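You operate a simulated robot arm through the tools that you are given. There is no shell and no other tool.

You run a simulated robot arm. Do the job below in one go: nothing can be reset, and whatever is moved stays where it is left.

JOB
Put things in order on the top of the sheet table. At the end: the green plate pad stands where the black pad stood; the screen pack from the top of the sheet table is on the blue sample bobbin; the yellow core is in the sample carton; the black pad stands where the screen pack stood; whatever was shut is shut again. Leave all else as you found it, and nothing knocked over.

The check looks at the end state, three seconds after you hand in, the way a careful person would. Anything else that was tipped, shoved, dropped, spilled or broken makes it a failure. Flat cloth is picked up by pressing the open fingertips on it (5 to 10 N) and closing them slowly along it; thin cloth reads only 2 to 8 mm in the jaws.

ROBOT AND FRAMES
A 7-joint arm with a two-finger parallel gripper, fixed in place. Base frame: the origin is at the foot of the arm, x ahead of it, y to its left, z up; the work surface is at about z = 0. Units: mm, rad, N and s.
With the tool pointing down near the work surface it reaches from about 240 to 620 mm from the base axis. Its first joint turns from -1.152 to 1.152 rad. Payload 2.6 kg.
The tool frame sits at the grasp point between the pads (the TCP): z along the fingers, y along the line on which they close. The tips reach 30 mm beyond it. Largest opening 94 mm; finger width 28, thickness 10; the body of the gripper, 50 by 96 mm, starts 55 mm behind the TCP.
Orientation is told as [roll, pitch, yaw] about the base's x, y, z axes, in that order, counted from this pose: with the fingers straight down and closing along the base's y, the tool's x points along the base's -x, its y along +y and its z along -z.

CONTROLS
- The arm moves only by the tool apply_moves. Its argument "steps" is a list of rows, each a list of 7 numbers: the finger opening in mm, from 0 to 94, then the shift along the tool's x, y, z in units of 20 mm (1.0 is 20 mm), then the turn, a rotation vector about the tool's x, y, z in units of 8 degrees (1.0 is 8 degrees). In form: [[fingers, x, y, z, ax, ay, az], ...]. A call has 1 to 20 rows; each row shifts and turns the commanded pose from where the row before left it, along the tool's axes as they then stand. A call with a number of a shift or a turn outside -1 to 1 is refused whole. Each row takes 0.2 s and may step no farther than 50 mm and 0.15 rad from the row before; otherwise, or with a gripper value out of range, the whole call is refused. Where a pose cannot be reached the arm comes as near as it can. A force on the tool above 40 N (or 10 N above the force at the start of the call, whichever is more), or a blocked arm, ends the call early, and 0.2 s more pass. Each finger travels about 72 mm/s and halts on what it meets, pressing with about 38 N; the grip force reading is that of the motor and also rises with nothing between the fingers. The clock runs only during rows and for 0.2 s after the last one: add rows that do not move to give the fingers time. It gives the time, the measured TCP pose, the force on the tool (base axes), the opening and the grip force at its end, in the units of the frame above (readings bear some noise), with the torque about the TCP (base axes, N m) and any sound that the robot's microphone picked up, and new pictures: "views" is both (left out), scene, wrist or none.
- Cameras (640 x 400 px; columns grow to the right, rows downward): "scene" is fixed at [23.1, 431.9, 542.2]; the picture's right is [-0.82, -0.58, 0.00], its down [-0.41, 0.58, -0.70] and it looks along [0.41, -0.58, -0.71] (base axes); focal length 324 px, centre (320, 200). "wrist" rides on the gripper at [76, 14, -102] in the tool frame; the picture's right is [-0.18, 0.98, 0.00], its down [-0.75, -0.14, -0.64] and it looks along [-0.63, -0.12, 0.77] (tool axes); focal length 243 px, centre (320, 200). There is no depth. A picture from a camera that has moved, and an enlarged one, comes with that camera's place and axes in the base frame and with its lens. The place of the scene camera against the robot may be out by one fixed shift of up to 12 mm in any direction.
- inspect(camera, box): a new picture of the part [left, top, right, bottom] of that camera's present view, enlarged. The clock stands still meanwhile.
- close_job(): hands the job in; it is judged then, once.

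Places have to be worked out from the pictures, the camera data and where the tool is seen. Open the gripper and draw the arm clear of the work before you hand the job in, unless the task says otherwise.

The tools are called after ">>>" as name(argument=value, ...) on one line, values as JSON. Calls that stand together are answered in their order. apply_moves: Moves the arm, as the interface text tells. Its arguments: {"type":"object","properties":{"steps":{"type":"array"},"views":{"type":"string","enum":["both","scene","wrist","none"]}},"required":["steps"]} The other tools are called the same way: inspect (camera, box) takes an enlarged picture of a part of a camera's view; close_job () hands the job in.

At the start:

```text
t: 0.0
tcp_pos: [285.4, -78.4, 245.1]
tcp_rot: [-0.001, 0.0, -0.001]
force: [-0.2, -0.2, 0.2]
ft_torque: [0.02, -0.01, 0.01]
gripper_width: 94.1
grip_force: 0.0
```

scene: 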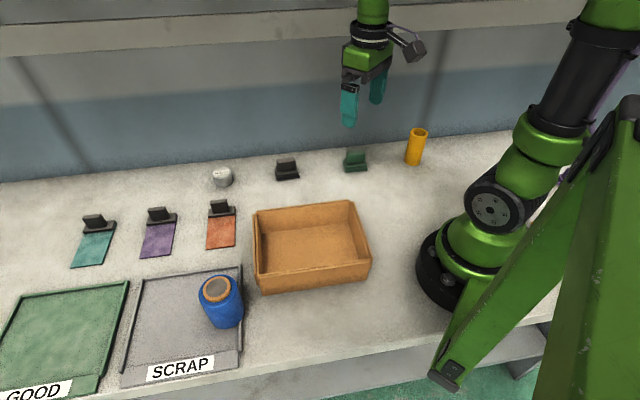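
wrist: 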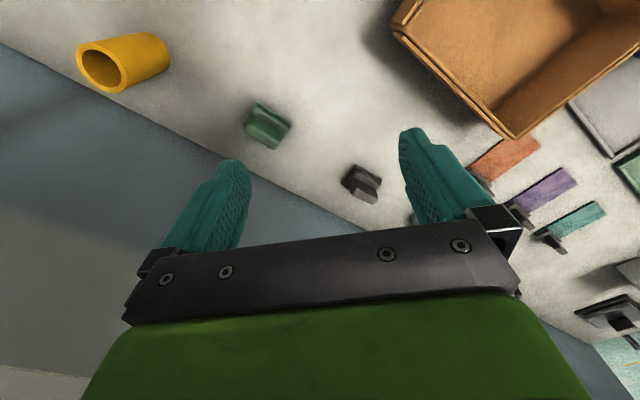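

I see a table with three colored cloth samples under clips, a white/grey cylinder, a black pad, a green pad, a yellow tube, an open carton, and a blue bobbin on the SCRAP tray. I'll enlarge parts of both views to identify the objects before moving.

>>> inspect(camera="scene", box=[200, 120, 450, 200])

>>> inspect(camera="scene", box=[180, 190, 400, 340])

>>> inspect(camera="scene", box=[0, 190, 260, 400])

>>> inspect(camera="wrist", box=[220, 60, 440, 220])

>>> inspect(camera="wrist", box=[440, 100, 640, 400])

```text
2.56 times, centred on (325, 160) of scene
camera zoom: at [23.1, 431.9, 542.2], right [-0.82, -0.58, 0.0], down [-0.41, 0.58, -0.7], along [0.41, -0.58, -0.71], focal length 829 px, centre (307, 302)
```

zoom: 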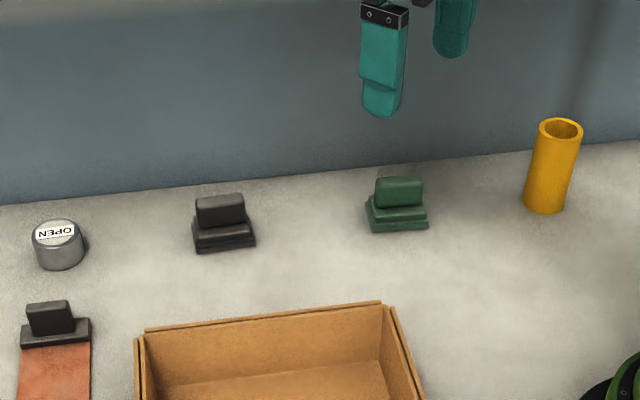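

```text
2.67 times, centred on (290, 265) of scene
camera zoom: at [23.1, 431.9, 542.2], right [-0.82, -0.58, 0.0], down [-0.41, 0.58, -0.7], along [0.41, -0.58, -0.71], focal length 864 px, centre (400, 27)
```

zoom: 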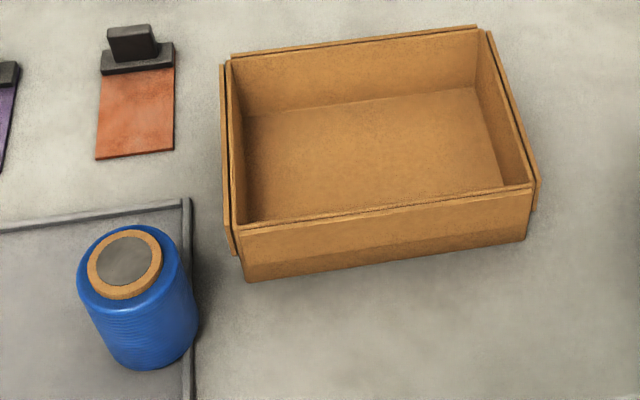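

```text
1.90 times, centred on (130, 295) of scene
camera zoom: at [23.1, 431.9, 542.2], right [-0.82, -0.58, 0.0], down [-0.41, 0.58, -0.7], along [0.41, -0.58, -0.71], focal length 617 px, centre (682, 19)
```

zoom: 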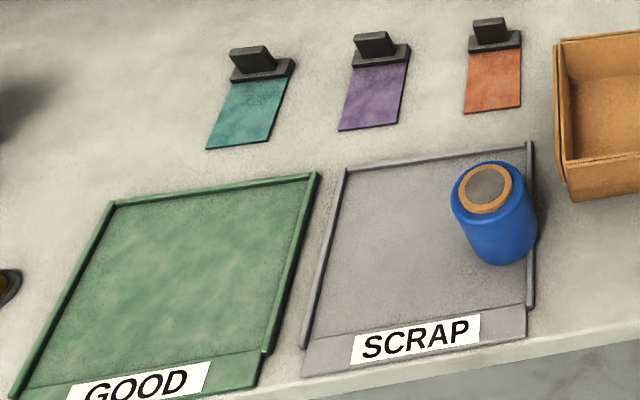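

```text
2.50 times, centred on (330, 140) of wrist
camera zoom: at [208.4, -64.5, 349.0], right [0.18, 0.98, 0.0], down [0.75, -0.14, 0.64], along [0.63, -0.12, -0.77], focal length 606 px, centre (295, 350)
```

zoom: 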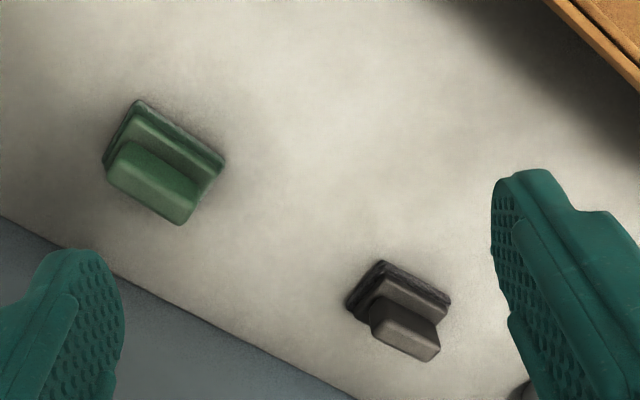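

```text
1.33 times, centred on (540, 250) of wrist
camera zoom: at [208.4, -64.5, 349.0], right [0.18, 0.98, 0.0], down [0.75, -0.14, 0.64], along [0.63, -0.12, -0.77], focal length 324 px, centre (27, 133)
```

zoom: 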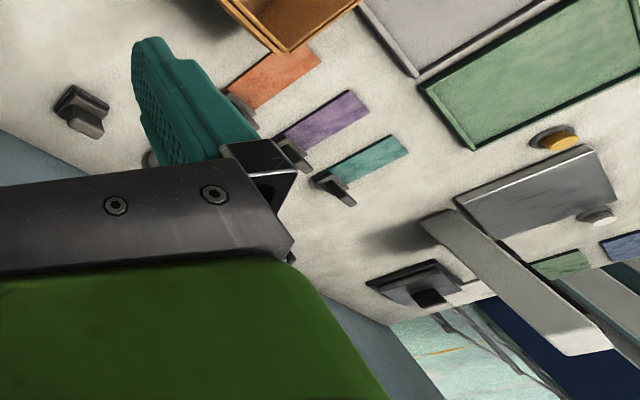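

The grey/white cylinder labelled "OPEN" sits near (567, 84), the black pad near (465, -45), the green pad near (330, -165) and the yellow core near (211, -268). The bobbin is near (291, 326). I'll move high over the table to get a closer wrist view of the cylinder and black pad.

>>> apply_moves(steps=[[94, -0.925, 0.54, 0.125, 0, 0, 0], [94, -0.925, 0.54, 0.125, 0, 0, 0], [94, -0.925, 0.54, 0.125, 0, 0, 0], [94, -0.925, 0.54, 0.125, 0, 0, 0], [94, -0.925, 0.54, 0.125, 0, 0, 0], [94, -0.925, 0.54, 0.125, 0, 0, 0], [94, -0.925, 0.54, 0.125, 0, 0, 0], [94, -0.925, 0.54, 0.125, 0, 0, 0], [94, 0, 0, 0, 0, 0, 0]])

```text
t: 2.0
tcp_pos: [433.2, 7.2, 226.0]
tcp_rot: [-0.002, 0.0, -0.001]
force: [0.0, 0.5, -0.1]
ft_torque: [0.0, 0.05, -0.01]
gripper_width: 94.0
grip_force: 0.2
camera wrist: at [356.1, 20.6, 328.9], right [0.18, 0.98, 0.0], down [0.75, -0.14, 0.64], along [0.63, -0.12, -0.77], focal length 243 px, centre (320, 200)
```

scene: 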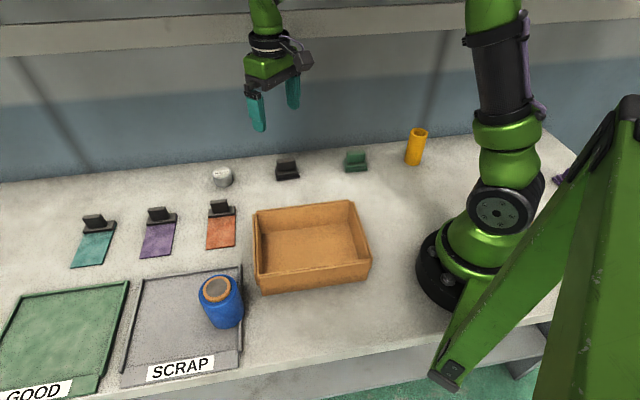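
wrist: 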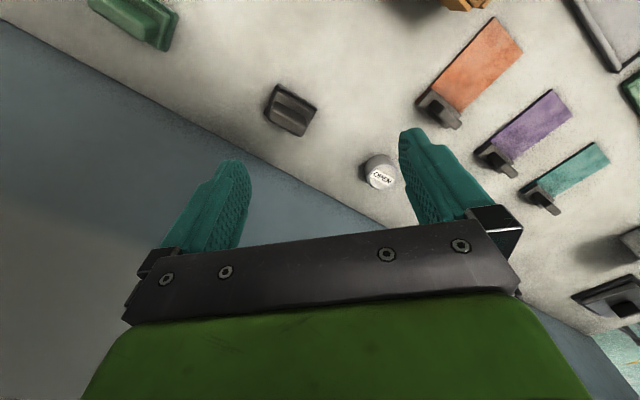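

>>> inspect(camera="wrist", box=[340, 130, 420, 210])

>>> inspect(camera="wrist", box=[240, 70, 340, 150])

>>> inspect(camera="scene", box=[195, 150, 315, 225])

>>> inspect(camera="scene", box=[180, 260, 270, 340])

```text
5.00 times, centred on (380, 170) of wrist
camera zoom: at [356.1, 20.6, 328.9], right [0.18, 0.98, 0.0], down [0.75, -0.14, 0.64], along [0.63, -0.12, -0.77], focal length 1213 px, centre (20, 350)
```

zoom: 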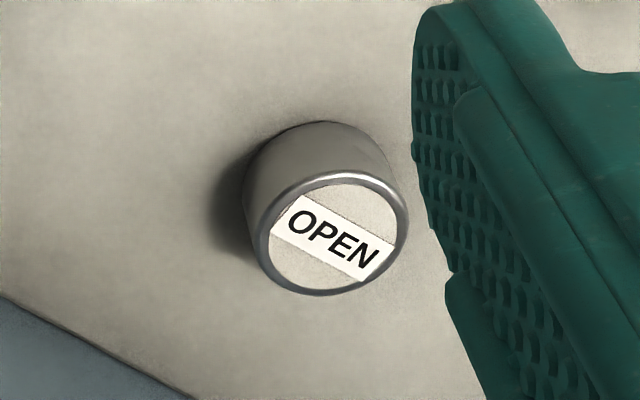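

```text
5.00 times, centred on (290, 110) of wrist
camera zoom: at [356.1, 20.6, 328.9], right [0.18, 0.98, 0.0], down [0.75, -0.14, 0.64], along [0.63, -0.12, -0.77], focal length 1213 px, centre (470, 650)
```

zoom: 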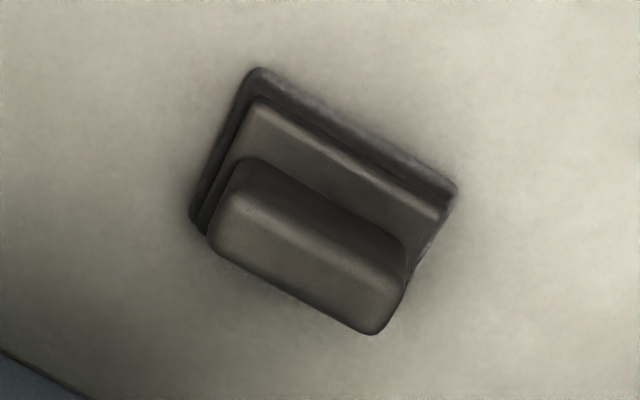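

```text
5.33 times, centred on (255, 188) of scene
camera zoom: at [23.1, 431.9, 542.2], right [-0.82, -0.58, 0.0], down [-0.41, 0.58, -0.7], along [0.41, -0.58, -0.71], focal length 1727 px, centre (667, 267)
```

zoom: 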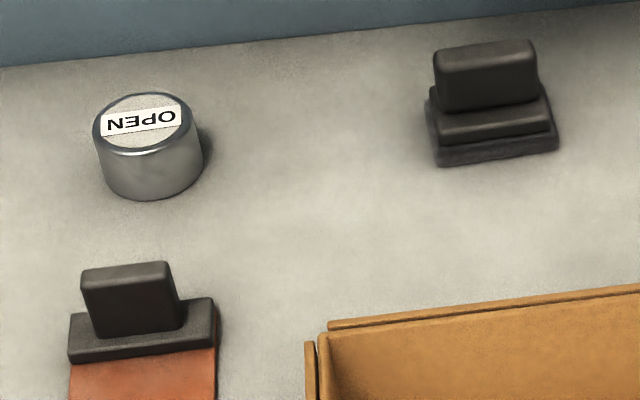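

```text
5.00 times, centred on (225, 300) of scene
camera zoom: at [23.1, 431.9, 542.2], right [-0.82, -0.58, 0.0], down [-0.41, 0.58, -0.7], along [0.41, -0.58, -0.71], focal length 1619 px, centre (795, -300)
```

zoom: 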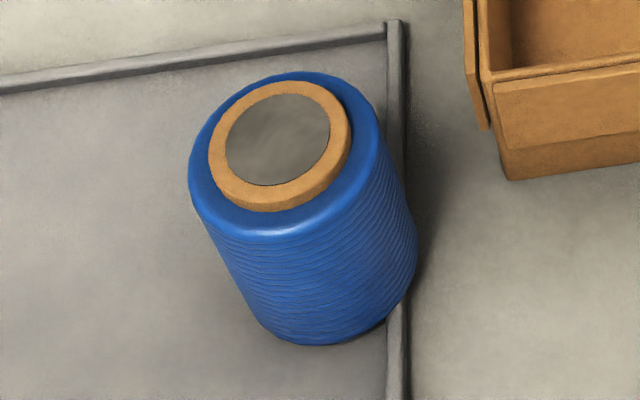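

The pack is a metal ring with a mesh face and an "OPEN" label, about 44 mm across and 34 mm high, near (572, 73). It is the only thing on the table that fits "screen pack". I'll go above it for a closer check.

>>> apply_moves(steps=[[94, -0.794, 0.41, 0.6, 0, 0, 0], [94, -0.794, 0.41, 0.6, 0, 0, 0], [94, -0.794, 0.41, 0.6, 0, 0, 0], [94, -0.794, 0.41, 0.6, 0, 0, 0], [94, -0.794, 0.41, 0.6, 0, 0, 0], [94, -0.794, 0.41, 0.6, 0, 0, 0], [94, -0.794, 0.41, 0.6, 0, 0, 0], [94, -0.794, 0.41, 0.6, 0, 0, 0], [94, 0, 0, 0, 0, 0, 0], [94, 0, 0, 0, 0, 0, 0]])

```text
t: 4.2
tcp_pos: [560.8, 75.1, 129.0]
tcp_rot: [0.001, -0.002, -0.001]
force: [0.0, -0.7, 0.4]
ft_torque: [-0.01, -0.02, 0.0]
gripper_width: 94.0
grip_force: 0.0
camera wrist: at [484.6, 88.3, 233.0], right [0.18, 0.98, 0.0], down [0.75, -0.14, 0.64], along [0.63, -0.12, -0.77], focal length 243 px, centre (320, 200)
```

scene: 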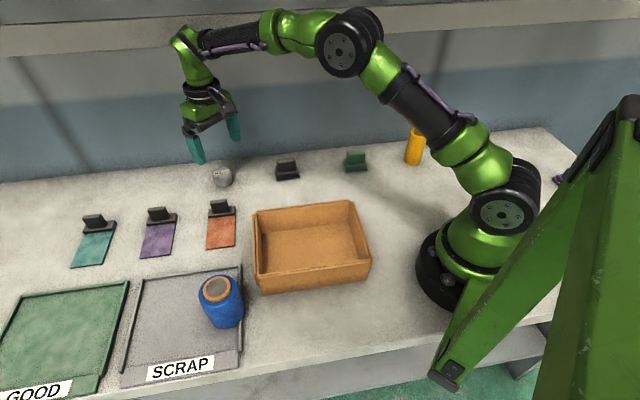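
wrist: 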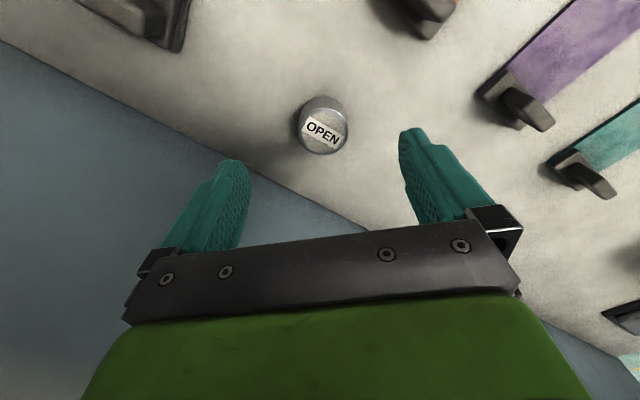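

>>> inspect(camera="wrist", box=[272, 80, 372, 170])

```text
4.44 times, centred on (322, 125) of wrist
camera zoom: at [484.6, 88.3, 233.0], right [0.18, 0.98, 0.0], down [0.75, -0.14, 0.64], along [0.63, -0.12, -0.77], focal length 1078 px, centre (311, 533)
```

zoom: 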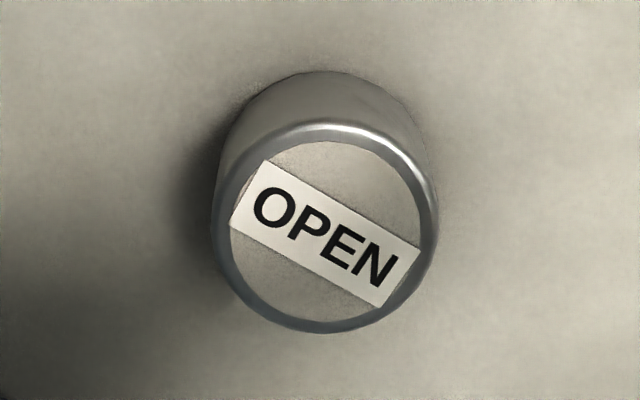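

The pack is centred at about (573, 75), top at z≈34. I'll shift 12 mm forward, lower so that the tips stop about 6 mm above the table, and then close on it.

>>> apply_moves(steps=[[94, -0.61, 0, 0.65, 0, 0, 0], [94, 0, 0, 1.0, 0, 0, 0], [94, 0, 0, 1.0, 0, 0, 0], [94, 0, 0, 1.0, 0, 0, 0], [94, 0, 0, 1.0, 0, 0, 0], [94, 0, 0, 0, 0, 0, 0], [94, 0, 0, 0, 0, 0, 0]])

```text
t: 5.8
tcp_pos: [572.9, 74.0, 36.6]
tcp_rot: [0.0, 0.001, -0.001]
force: [0.0, 0.2, -0.5]
ft_torque: [0.02, -0.03, 0.0]
gripper_width: 94.0
grip_force: 0.1
camera wrist: at [496.3, 88.0, 139.5], right [0.18, 0.98, 0.0], down [0.75, -0.14, 0.64], along [0.63, -0.12, -0.77], focal length 243 px, centre (320, 200)
```

scene: 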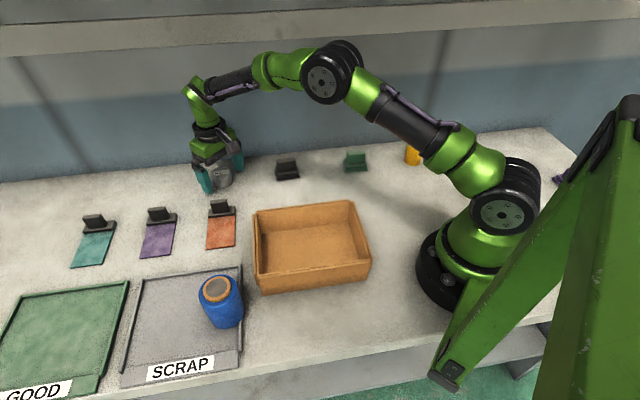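
wrist: 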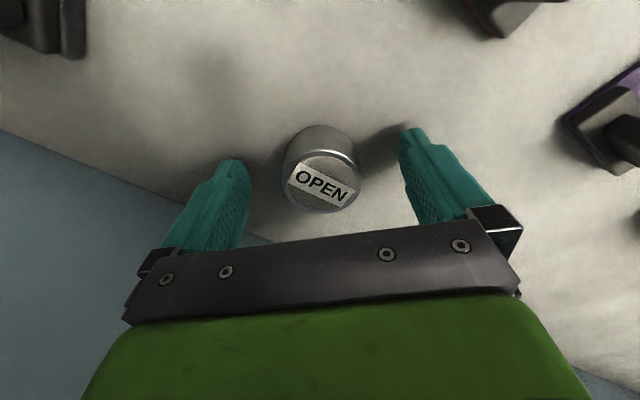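

The pack is centred between the fingers. Closing now.

>>> apply_moves(steps=[[70, 0, 0, 0, 0, 0, 0], [55, 0, 0, 0, 0, 0, 0], [46, 0, 0, 0, 0, 0, 0], [38, 0, 0, 0, 0, 0, 0], [34, 0, 0, 0, 0, 0, 0], [34, 0, 0, 0, 0, 0, 0]], views="wrist")

```text
t: 7.2
tcp_pos: [574.3, 74.1, 36.9]
tcp_rot: [0.0, 0.001, -0.001]
force: [0.1, -0.2, 0.4]
ft_torque: [-0.02, 0.04, 0.0]
gripper_width: 43.6
grip_force: 38.3
camera wrist: at [496.3, 88.0, 139.7], right [0.18, 0.98, 0.0], down [0.75, -0.14, 0.64], along [0.63, -0.12, -0.77], focal length 243 px, centre (320, 200)
```

wrist: 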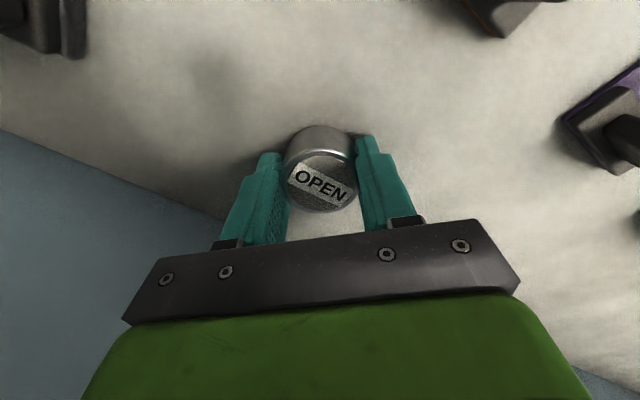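

It holds at 43.6 mm, which matches the pack's diameter. I'll lift a little and check that only the pack comes up.

>>> apply_moves(steps=[[34, 0, 0, -0.4, 0, 0, 0], [34, 0, 0, -0.8, 0, 0, 0], [34, 0, 0, -1.0, 0, 0, 0], [34, 0, 0, -1.0, 0, 0, 0], [34, 0, 0, -1.0, 0, 0, 0], [34, 0, 0, 0, 0, 0, 0]])

```text
t: 8.6
tcp_pos: [572.7, 73.8, 121.2]
tcp_rot: [-0.001, 0.0, 0.001]
force: [0.1, -0.1, 0.0]
ft_torque: [-0.01, -0.03, -0.01]
gripper_width: 34.1
grip_force: 0.0
camera wrist: at [496.1, 88.3, 224.2], right [0.18, 0.98, 0.0], down [0.75, -0.14, 0.64], along [0.63, -0.12, -0.77], focal length 243 px, centre (320, 200)
```

scene: 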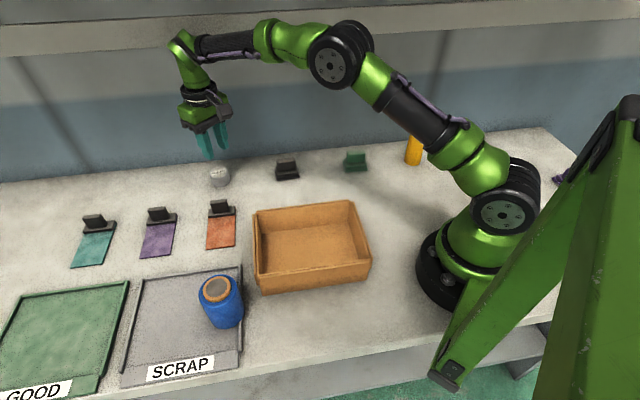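
wrist: 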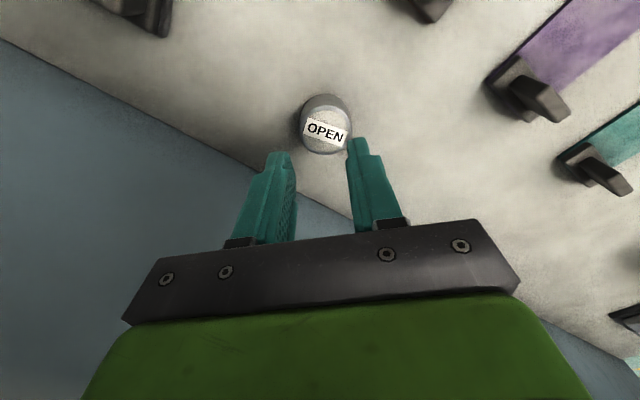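

The gripper closed to 34 mm, so the pack slipped out. I'll look closely to see whether it moved and whether it is fixed down or can be pressed.

>>> inspect(camera="wrist", box=[276, 80, 376, 170])

>>> inspect(camera="scene", box=[195, 150, 315, 225])

```text
4.44 times, centred on (326, 125) of wrist
camera zoom: at [496.1, 88.3, 224.2], right [0.18, 0.98, 0.0], down [0.75, -0.14, 0.64], along [0.63, -0.12, -0.77], focal length 1078 px, centre (293, 533)
```

zoom: 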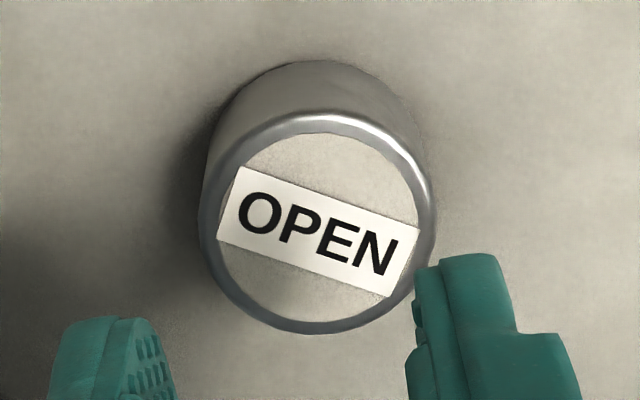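

```text
5.33 times, centred on (255, 188) of scene
camera zoom: at [23.1, 431.9, 542.2], right [-0.82, -0.58, 0.0], down [-0.41, 0.58, -0.7], along [0.41, -0.58, -0.71], focal length 1727 px, centre (667, 267)
```

zoom: 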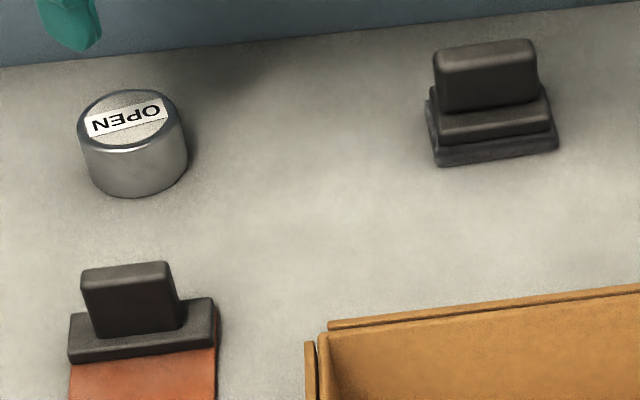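

The pack is loose: it slid about 7 mm forward to roughly (580, 77) and still stands upright. I probably gripped too near its rounded rim, so I'll regrip with the tips just above the table and lift slowly.

>>> apply_moves(steps=[[94, -0.365, 0.185, 0, 0, 0, 0], [94, 0, 0, 0, 0, 0, 0], [94, 0, 0, 1.0, 0, 0, 0], [94, 0, 0, 1.0, 0, 0, 0], [94, 0, 0, 1.0, 0, 0, 0], [94, 0, 0, 1.0, 0, 0, 0], [94, 0, 0, 0.2, 0, 0, 0], [94, 0, 0, 0.2, 0, 0, 0], [94, 0, 0, 0, 0, 0, 0]], views="wrist")

>>> inspect(camera="wrist", box=[240, 120, 400, 220])

```text
t: 10.6
tcp_pos: [579.7, 77.8, 33.8]
tcp_rot: [0.0, -0.001, 0.0]
force: [-0.6, 0.7, 0.1]
ft_torque: [-0.03, -0.01, 0.0]
gripper_width: 94.1
grip_force: 0.1
camera wrist: at [502.8, 91.9, 135.2], right [0.18, 0.98, 0.0], down [0.75, -0.14, 0.64], along [0.63, -0.12, -0.77], focal length 243 px, centre (320, 200)
```

wrist: 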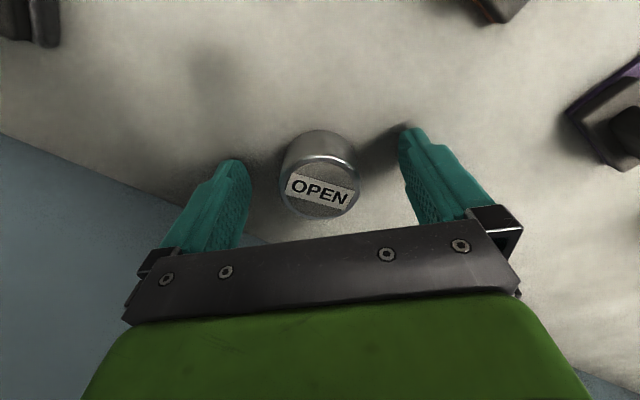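

```text
4.00 times, centred on (320, 170) of wrist
camera zoom: at [502.8, 91.9, 135.2], right [0.18, 0.98, 0.0], down [0.75, -0.14, 0.64], along [0.63, -0.12, -0.77], focal length 970 px, centre (320, 320)
```

zoom: 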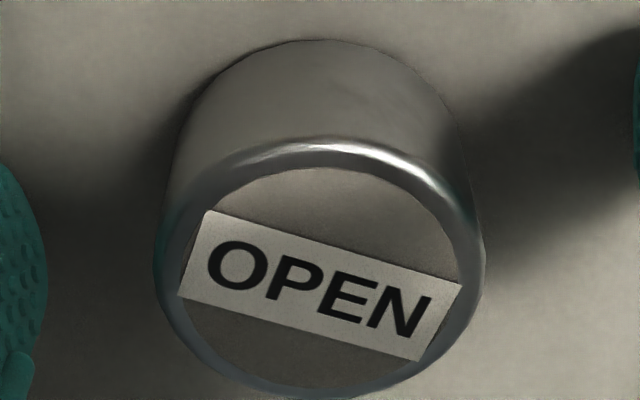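

The pack is centred at about (578, 78). I'll go 1–2 mm lower, close slowly, and test a very slow lift.

>>> apply_moves(steps=[[70, 0.05, 0, 0.05, 0, 0, 0], [56, 0, 0, 0, 0, 0, 0], [48, 0, 0, 0, 0, 0, 0], [44, 0, 0, 0, 0, 0, 0], [40, 0, 0, 0, 0, 0, 0], [30, 0, 0, 0, 0, 0, 0], [20, 0, 0, 0, 0, 0, 0], [10, 0, 0, 0, 0, 0, 0], [0, 0, 0, 0, 0, 0, 0], [0, 0, 0, 0, 0, 0, 0]], views="wrist")

>>> inspect(camera="wrist", box=[240, 120, 400, 220])

```text
t: 12.8
tcp_pos: [579.2, 77.3, 31.9]
tcp_rot: [-0.001, -0.001, 0.0]
force: [0.2, -0.5, -0.1]
ft_torque: [-0.01, 0.02, 0.0]
gripper_width: 46.0
grip_force: 38.5
camera wrist: at [502.2, 91.8, 134.8], right [0.18, 0.98, 0.0], down [0.75, -0.14, 0.64], along [0.63, -0.12, -0.77], focal length 243 px, centre (320, 200)
```

wrist: 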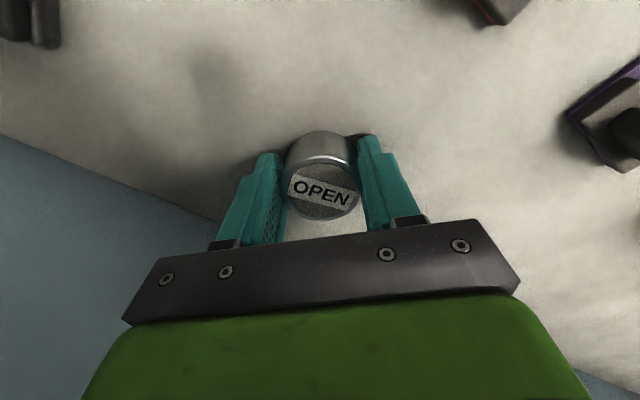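

```text
4.00 times, centred on (320, 170) of wrist
camera zoom: at [502.2, 91.8, 134.8], right [0.18, 0.98, 0.0], down [0.75, -0.14, 0.64], along [0.63, -0.12, -0.77], focal length 970 px, centre (320, 320)
```

zoom: 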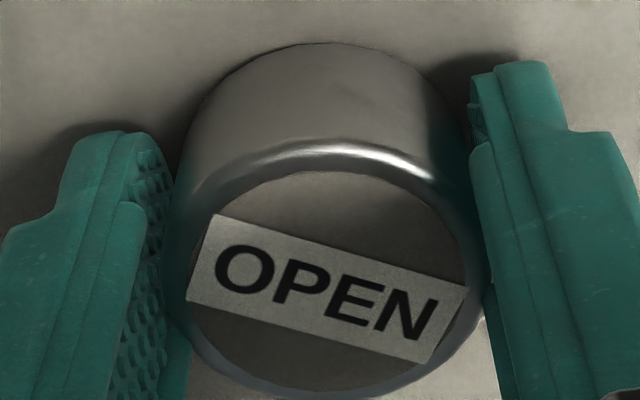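

Width now reads 46.0 mm against 43.6 before, so this time the grip is on the body rather than the bevel. Slow lift test.

>>> apply_moves(steps=[[0, 0, 0, -0.1, 0, 0, 0], [0, 0, 0, -0.1, 0, 0, 0], [0, 0, 0, -0.15, 0, 0, 0], [0, 0, 0, -0.2, 0, 0, 0], [0, 0, 0, -0.25, 0, 0, 0], [0, 0, 0, -0.25, 0, 0, 0], [0, 0, 0, -0.25, 0, 0, 0], [0, 0, 0, 0, 0, 0, 0]])

```text
t: 14.6
tcp_pos: [578.0, 77.9, 57.9]
tcp_rot: [-0.001, -0.001, 0.001]
force: [-0.3, 0.7, -0.7]
ft_torque: [-0.01, -0.04, -0.02]
gripper_width: 46.1
grip_force: 37.6
camera wrist: at [501.6, 91.7, 160.8], right [0.18, 0.98, 0.0], down [0.75, -0.14, 0.64], along [0.63, -0.12, -0.77], focal length 243 px, centre (320, 200)
```

scene: 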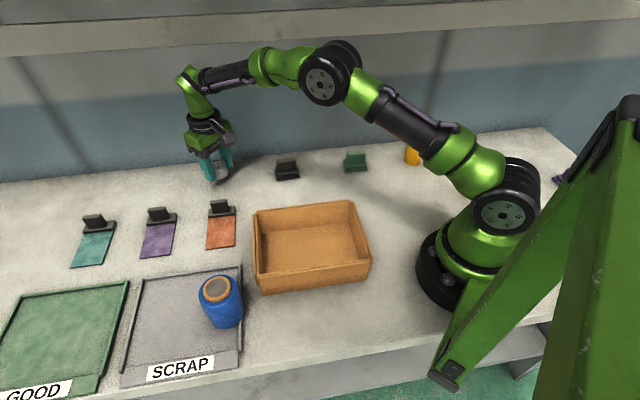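
wrist: 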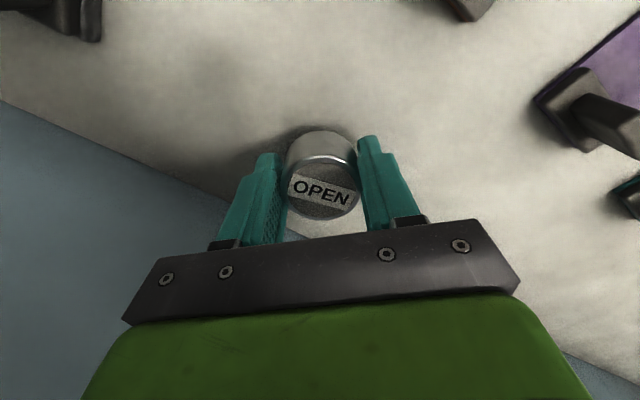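

The pack is held securely. I'll raise it and carry it over near the bobbin for a look.

>>> apply_moves(steps=[[0, 0, 0, -0.6, 0, 0, 0], [0, 0, 0, -0.9, 0, 0, 0], [0, 0, 0, -0.9, 0, 0, 0], [0, 0, 0, -0.9, 0, 0, 0], [0, 0, 0, -0.9, 0, 0, 0], [0, 0, 0, -0.9, 0, 0, 0], [0, 0, 0, -0.9, 0, 0, 0], [0, 0, 0, 0, 0, 0, 0]], views="none")

>>> apply_moves(steps=[[0, 0.5, 0.4, 0, 0, 0, 0], [0, 0.79, 0.678, 0, 0, 0, 0], [0, 0.79, 0.678, 0, 0, 0, 0], [0, 0.79, 0.678, 0, 0, 0, 0], [0, 0.79, 0.678, 0, 0, 0, 0], [0, 0.79, 0.678, 0, 0, 0, 0], [0, 0.79, 0.678, 0, 0, 0, 0], [0, 0.79, 0.678, 0, 0, 0, 0], [0, 0.79, 0.678, 0, 0, 0, 0], [0, 0.79, 0.678, 0, 0, 0, 0], [0, 0.79, 0.678, 0, 0, 0, 0], [0, 0.79, 0.678, 0, 0, 0, 0], [0, 0.79, 0.678, 0, 0, 0, 0], [0, 0.79, 0.678, 0, 0, 0, 0], [0, 0.79, 0.678, 0, 0, 0, 0], [0, 0.79, 0.678, 0, 0, 0, 0], [0, 0.5, 0.4, 0, 0, 0, 0], [0, 0, 0, 0, 0, 0, 0]])

```text
t: 16.4
tcp_pos: [577.0, 77.5, 177.4]
tcp_rot: [-0.001, 0.0, 0.001]
force: [0.1, 0.0, -1.6]
ft_torque: [0.0, -0.02, -0.02]
gripper_width: 46.1
grip_force: 37.5
```

```text
t: 20.2
tcp_pos: [321.1, 296.7, 178.5]
tcp_rot: [0.001, 0.0, 0.001]
force: [0.0, 0.1, -0.7]
ft_torque: [0.02, 0.0, 0.01]
gripper_width: 45.7
grip_force: 37.8
camera wrist: at [244.7, 311.1, 281.1], right [0.18, 0.98, 0.0], down [0.75, -0.14, 0.64], along [0.63, -0.12, -0.77], focal length 243 px, centre (320, 200)
```

scene: 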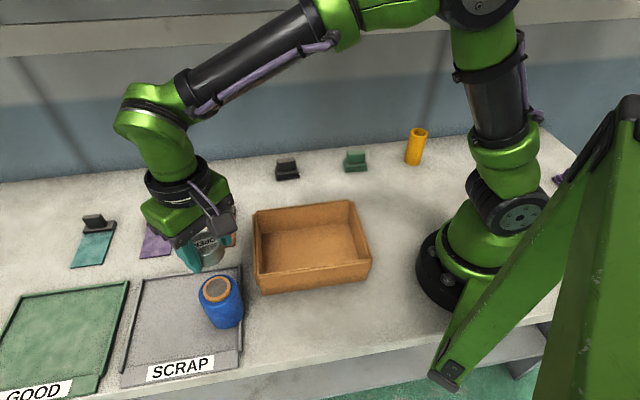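
wrist: 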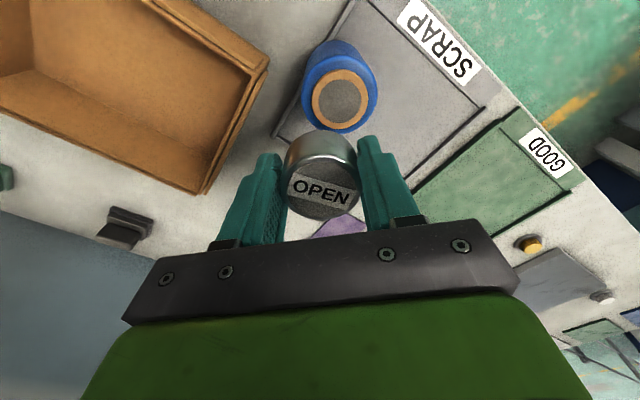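

>>> inspect(camera="wrist", box=[280, 20, 400, 150])

>>> inspect(camera="scene", box=[150, 180, 290, 340])

>>> inspect(camera="wrist", box=[0, 0, 300, 260])

```text
3.08 times, centred on (340, 85) of wrist
camera zoom: at [244.7, 311.1, 281.1], right [0.18, 0.98, 0.0], down [0.75, -0.14, 0.64], along [0.63, -0.12, -0.77], focal length 746 px, centre (258, 554)
```

zoom: 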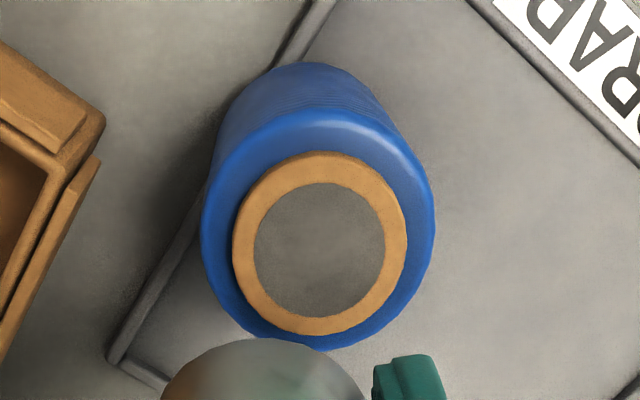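

```text
2.50 times, centred on (220, 260) of scene
camera zoom: at [23.1, 431.9, 542.2], right [-0.82, -0.58, 0.0], down [-0.41, 0.58, -0.7], along [0.41, -0.58, -0.71], focal length 810 px, centre (570, 50)
```

zoom: 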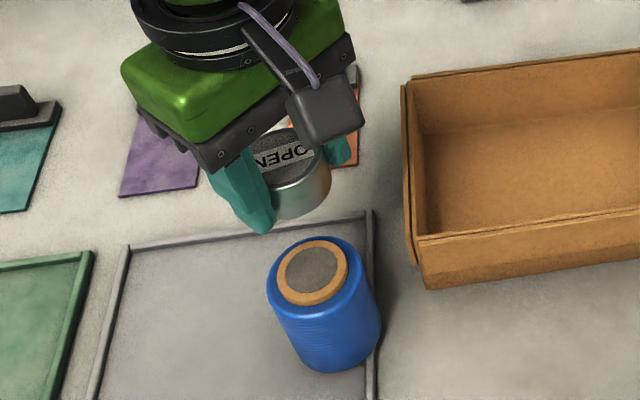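

```text
1.54 times, centred on (150, 130) of wrist
camera zoom: at [244.7, 311.1, 281.1], right [0.18, 0.98, 0.0], down [0.75, -0.14, 0.64], along [0.63, -0.12, -0.77], focal length 373 px, centre (582, 308)
```

zoom: 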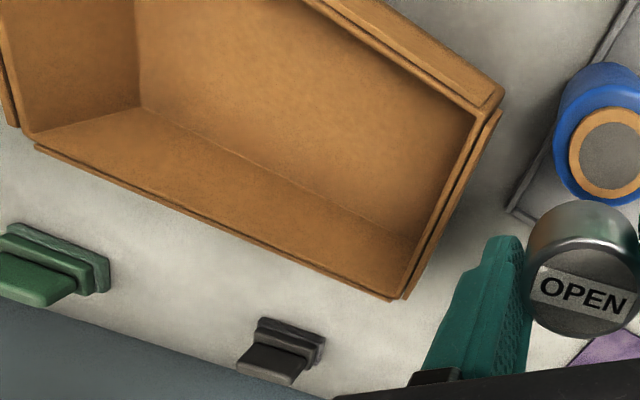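

The bobbin has a raised brown ring (about 45 mm across) with a grey centre, at roughly (308, 315), top around z 76–90. I'll shift sideways 40 mm to triangulate its height and centre.

>>> apply_moves(steps=[[0, 0, 0.7, 0, 0, 0, 0], [0, 0, 0.7, 0, 0, 0, 0], [0, 0, 0.6, 0, 0, 0, 0], [0, 0, 0, 0, 0, 0, 0], [0, 0, 0, 0, 0, 0, 0]], views="wrist")

>>> inspect(camera="wrist", box=[230, 20, 350, 150])

```text
t: 21.4
tcp_pos: [321.6, 337.5, 177.3]
tcp_rot: [0.002, 0.001, -0.001]
force: [0.1, 0.6, -1.1]
ft_torque: [-0.03, 0.03, 0.04]
gripper_width: 45.8
grip_force: 38.4
camera wrist: at [244.4, 350.6, 281.3], right [0.18, 0.98, 0.0], down [0.75, -0.14, 0.64], along [0.63, -0.12, -0.77], focal length 243 px, centre (320, 200)
```

wrist: 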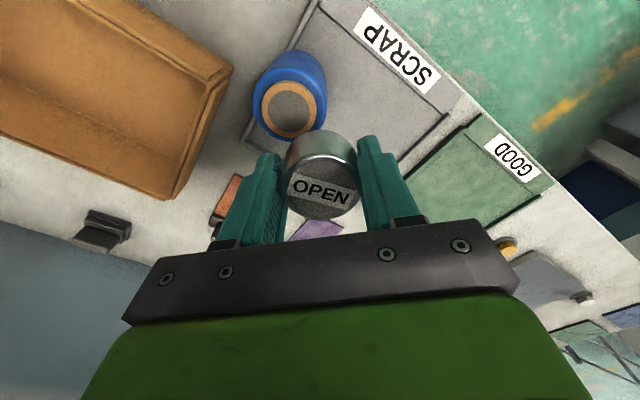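

```text
3.08 times, centred on (290, 85) of wrist
camera zoom: at [244.4, 350.6, 281.3], right [0.18, 0.98, 0.0], down [0.75, -0.14, 0.64], along [0.63, -0.12, -0.77], focal length 746 px, centre (412, 554)
```

zoom: 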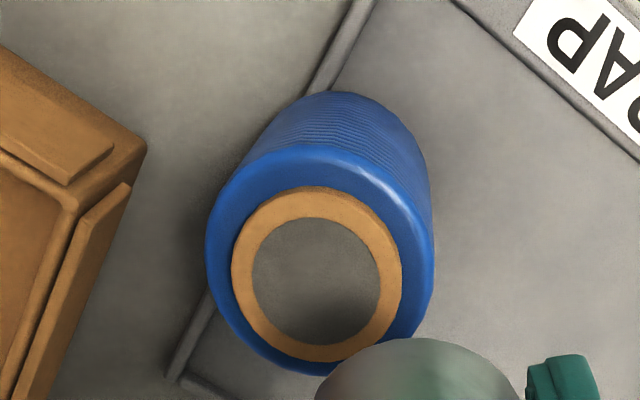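

Triangulation puts the brown ring's top at z≈93, centred at about (305, 315). I'll move the pack over it and come down to just above contact.

>>> apply_moves(steps=[[0, 0.4, -0.6, 0, 0, 0, 0], [0, 0.4, -0.55, 0, 0, 0, 0], [0, 0, 0, 0.5, 0, 0, 0], [0, 0, 0, 0.7, 0, 0, 0], [0, 0, 0, 0.7, 0, 0, 0], [0, 0, 0, 0.2, 0, 0, 0], [0, 0, 0, 0, 0, 0, 0], [0, 0, 0, 0, 0, 0, 0]])

>>> inspect(camera="scene", box=[150, 200, 290, 340])

>>> inspect(camera="wrist", box=[240, 70, 400, 230])

```text
t: 23.2
tcp_pos: [305.9, 315.9, 136.3]
tcp_rot: [0.001, 0.001, 0.001]
force: [0.3, -0.1, -0.7]
ft_torque: [-0.02, -0.03, 0.0]
gripper_width: 45.7
grip_force: 37.8
camera wrist: at [229.6, 328.6, 239.6], right [0.18, 0.98, 0.0], down [0.75, -0.14, 0.64], along [0.63, -0.12, -0.77], focal length 243 px, centre (320, 200)
```

scene: 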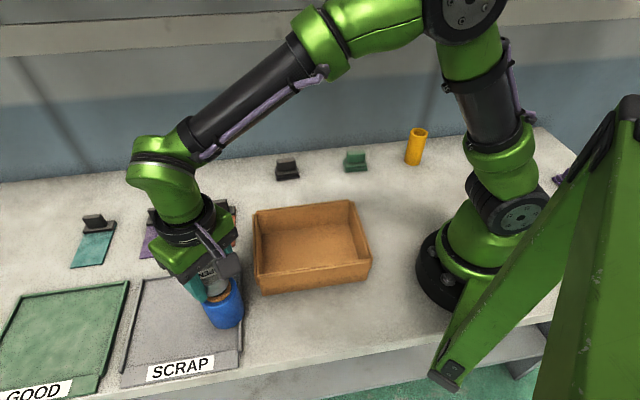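
wrist: 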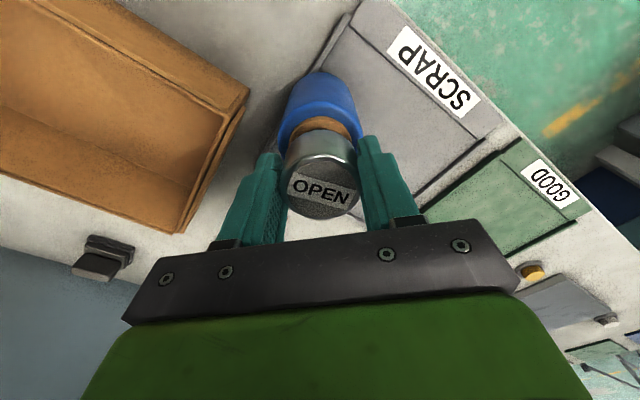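

```text
2.86 times, centred on (220, 270) of scene
camera zoom: at [23.1, 431.9, 542.2], right [-0.82, -0.58, 0.0], down [-0.41, 0.58, -0.7], along [0.41, -0.58, -0.71], focal length 925 px, centre (606, 0)
```

zoom: 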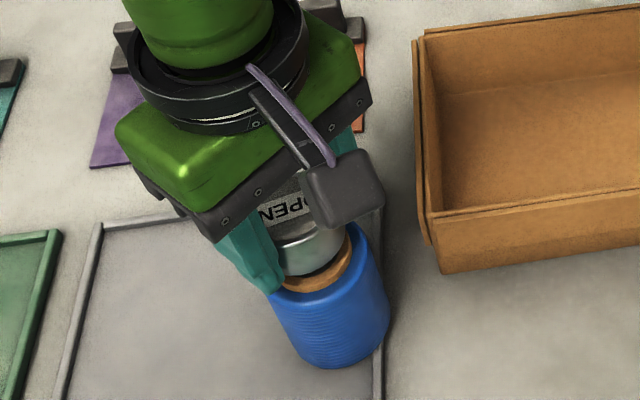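

```text
2.50 times, centred on (320, 150) of wrist
camera zoom: at [229.6, 328.6, 239.6], right [0.18, 0.98, 0.0], down [0.75, -0.14, 0.64], along [0.63, -0.12, -0.77], focal length 606 px, centre (320, 325)
```

zoom: 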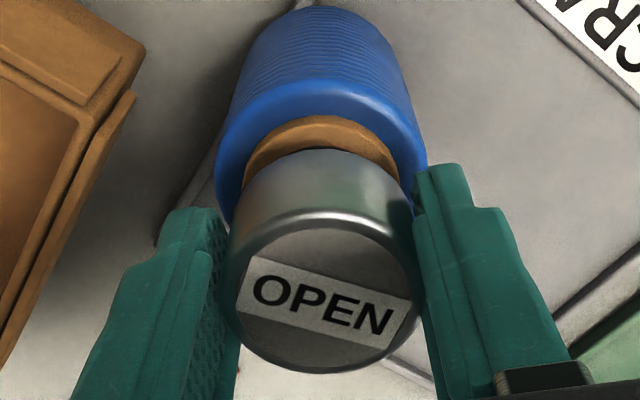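

It's aligned laterally with about 10 mm of gap remaining. I'll lower in small steps and watch the force.

>>> apply_moves(steps=[[0, 0, 0, 0.2, 0, 0, 0], [0, 0, 0, 0.15, 0, 0, 0], [0, 0, 0, 0.05, 0, 0, 0], [0, 0, 0, 0, 0, 0, 0]], views="wrist")

>>> inspect(camera="wrist", box=[240, 70, 400, 230])

>>> inspect(camera="scene", box=[190, 250, 260, 330])

```text
t: 24.2
tcp_pos: [305.9, 315.7, 127.0]
tcp_rot: [-0.001, -0.002, 0.001]
force: [0.2, 0.0, -0.1]
ft_torque: [0.04, -0.01, 0.01]
gripper_width: 45.7
grip_force: 38.3
camera wrist: at [229.3, 328.6, 230.4], right [0.18, 0.98, 0.0], down [0.75, -0.14, 0.64], along [0.63, -0.12, -0.77], focal length 243 px, centre (320, 200)
```

wrist: 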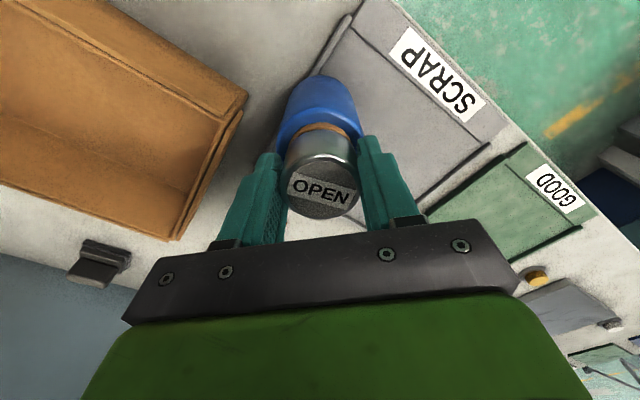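

```text
2.50 times, centred on (320, 150) of wrist
camera zoom: at [229.3, 328.6, 230.4], right [0.18, 0.98, 0.0], down [0.75, -0.14, 0.64], along [0.63, -0.12, -0.77], focal length 606 px, centre (320, 325)
```

zoom: 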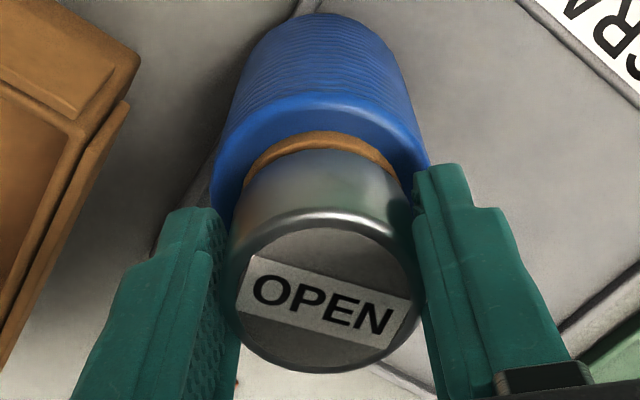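

```text
5.00 times, centred on (225, 290) of scene
camera zoom: at [23.1, 431.9, 542.2], right [-0.82, -0.58, 0.0], down [-0.41, 0.58, -0.7], along [0.41, -0.58, -0.71], focal length 1619 px, centre (795, -250)
```

zoom: 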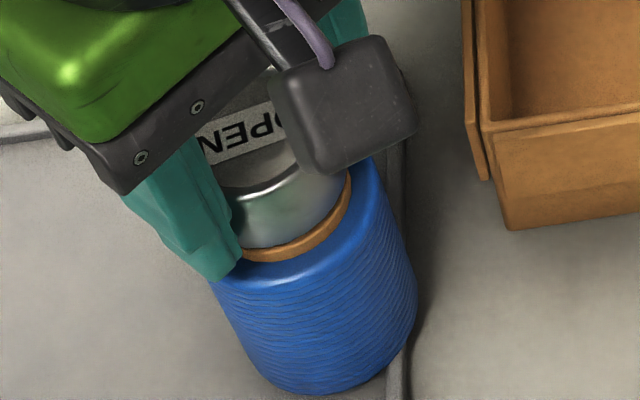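

Rechecking the pack's measured width (46 mm) against its image size shows it is about 26 mm tall and sits ~4 mm forward of the TCP. I'll raise slightly, shift 4 mm back to centre it on the ring, and lower until I feel contact.

>>> apply_moves(steps=[[0, 0, 0, -0.15, 0, 0, 0], [0, 0.22, -0.03, 0, 0, 0, 0], [0, 0, 0, 0.1, 0, 0, 0], [0, 0, 0, 0.05, 0, 0, 0], [0, 0, 0, 0, 0, 0, 0]], views="wrist")

>>> inspect(camera="wrist", box=[240, 70, 400, 230])

>>> inspect(camera="scene", box=[190, 250, 260, 330])

```text
t: 25.4
tcp_pos: [300.8, 313.3, 128.3]
tcp_rot: [0.0, -0.002, -0.001]
force: [1.1, 0.6, -1.2]
ft_torque: [0.0, 0.01, -0.01]
gripper_width: 45.5
grip_force: 37.9
camera wrist: at [224.1, 327.9, 230.8], right [0.18, 0.98, 0.0], down [0.75, -0.14, 0.64], along [0.63, -0.12, -0.77], focal length 243 px, centre (320, 200)
```

wrist: 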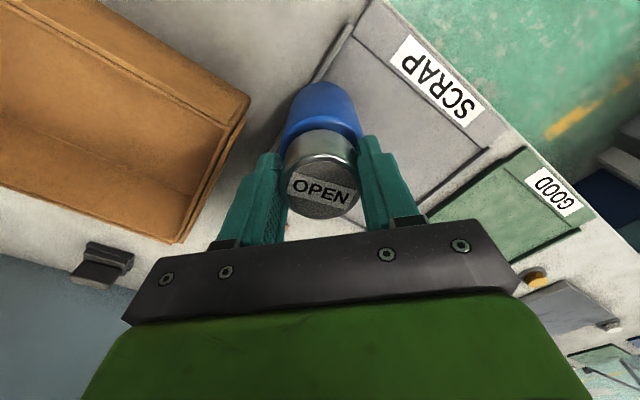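

```text
2.50 times, centred on (320, 150) of wrist
camera zoom: at [224.1, 327.9, 230.8], right [0.18, 0.98, 0.0], down [0.75, -0.14, 0.64], along [0.63, -0.12, -0.77], focal length 606 px, centre (320, 325)
```

zoom: 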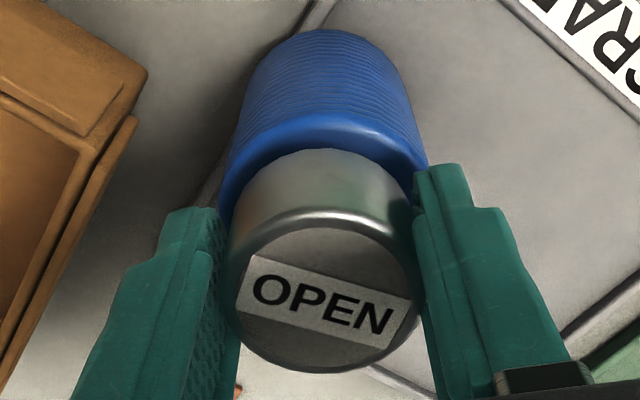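

```text
5.00 times, centred on (225, 290) of scene
camera zoom: at [23.1, 431.9, 542.2], right [-0.82, -0.58, 0.0], down [-0.41, 0.58, -0.7], along [0.41, -0.58, -0.71], focal length 1619 px, centre (795, -250)
```

zoom: 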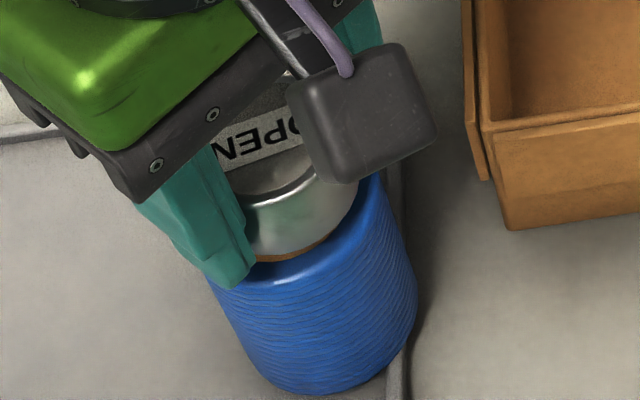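

The ring is now hidden under the pack and both views show it centred within ~1–2 mm. I'll lower gently to contact.

>>> apply_moves(steps=[[0, -0.03, 0.04, 0.05, 0, 0, 0], [0, 0, 0, 0.05, 0, 0, 0], [0, 0, 0, 0, 0, 0, 0]], views="none")

```text
t: 26.2
tcp_pos: [302.9, 313.7, 125.8]
tcp_rot: [0.0, 0.001, 0.0]
force: [-0.2, -0.7, -0.6]
ft_torque: [0.03, 0.01, -0.02]
gripper_width: 45.6
grip_force: 37.6
```

>>> apply_moves(steps=[[0, 0, 0, 0.05, 0, 0, 0], [0, 0, 0, 0.05, 0, 0, 0], [0, 0, 0, 0, 0, 0, 0]], views="wrist")

>>> inspect(camera="scene", box=[190, 250, 260, 330])

```text
t: 27.0
tcp_pos: [302.5, 314.5, 125.4]
tcp_rot: [0.001, -0.003, -0.001]
force: [-1.0, -4.6, 21.1]
ft_torque: [-0.24, 0.05, -0.01]
gripper_width: 45.5
grip_force: 37.8
camera wrist: at [225.5, 329.0, 228.4], right [0.18, 0.98, 0.0], down [0.75, -0.14, 0.64], along [0.63, -0.12, -0.77], focal length 243 px, centre (320, 200)
```

wrist: 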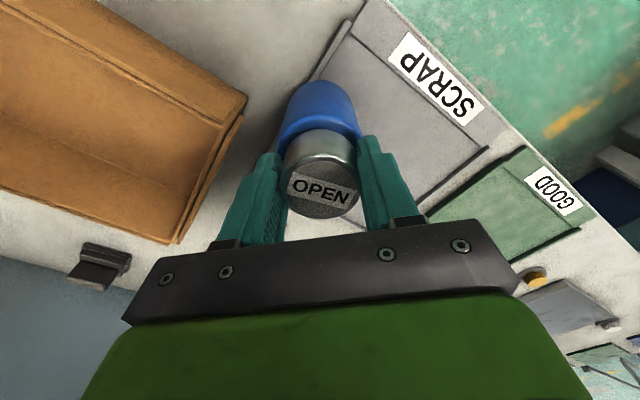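

```text
5.00 times, centred on (225, 290) of scene
camera zoom: at [23.1, 431.8, 542.3], right [-0.82, -0.58, 0.0], down [-0.41, 0.58, -0.7], along [0.41, -0.58, -0.71], focal length 1619 px, centre (795, -250)
```

zoom: 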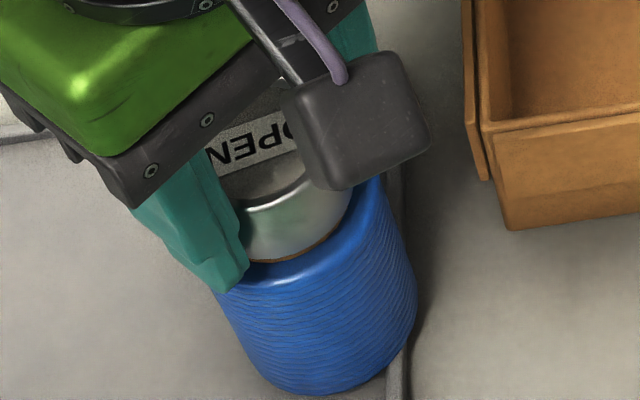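

Contact at 21 N confirms the pack rests on the ring. I'll ease off 1 mm and open slowly.

>>> apply_moves(steps=[[0, 0, 0, -0.05, 0, 0, 0], [0, 0, 0, 0, 0, 0, 0]], views="none")

```text
t: 27.6
tcp_pos: [302.2, 315.1, 124.7]
tcp_rot: [0.001, -0.002, 0.002]
force: [4.8, -0.3, 14.4]
ft_torque: [0.02, -0.2, -0.04]
gripper_width: 45.4
grip_force: 38.0
```

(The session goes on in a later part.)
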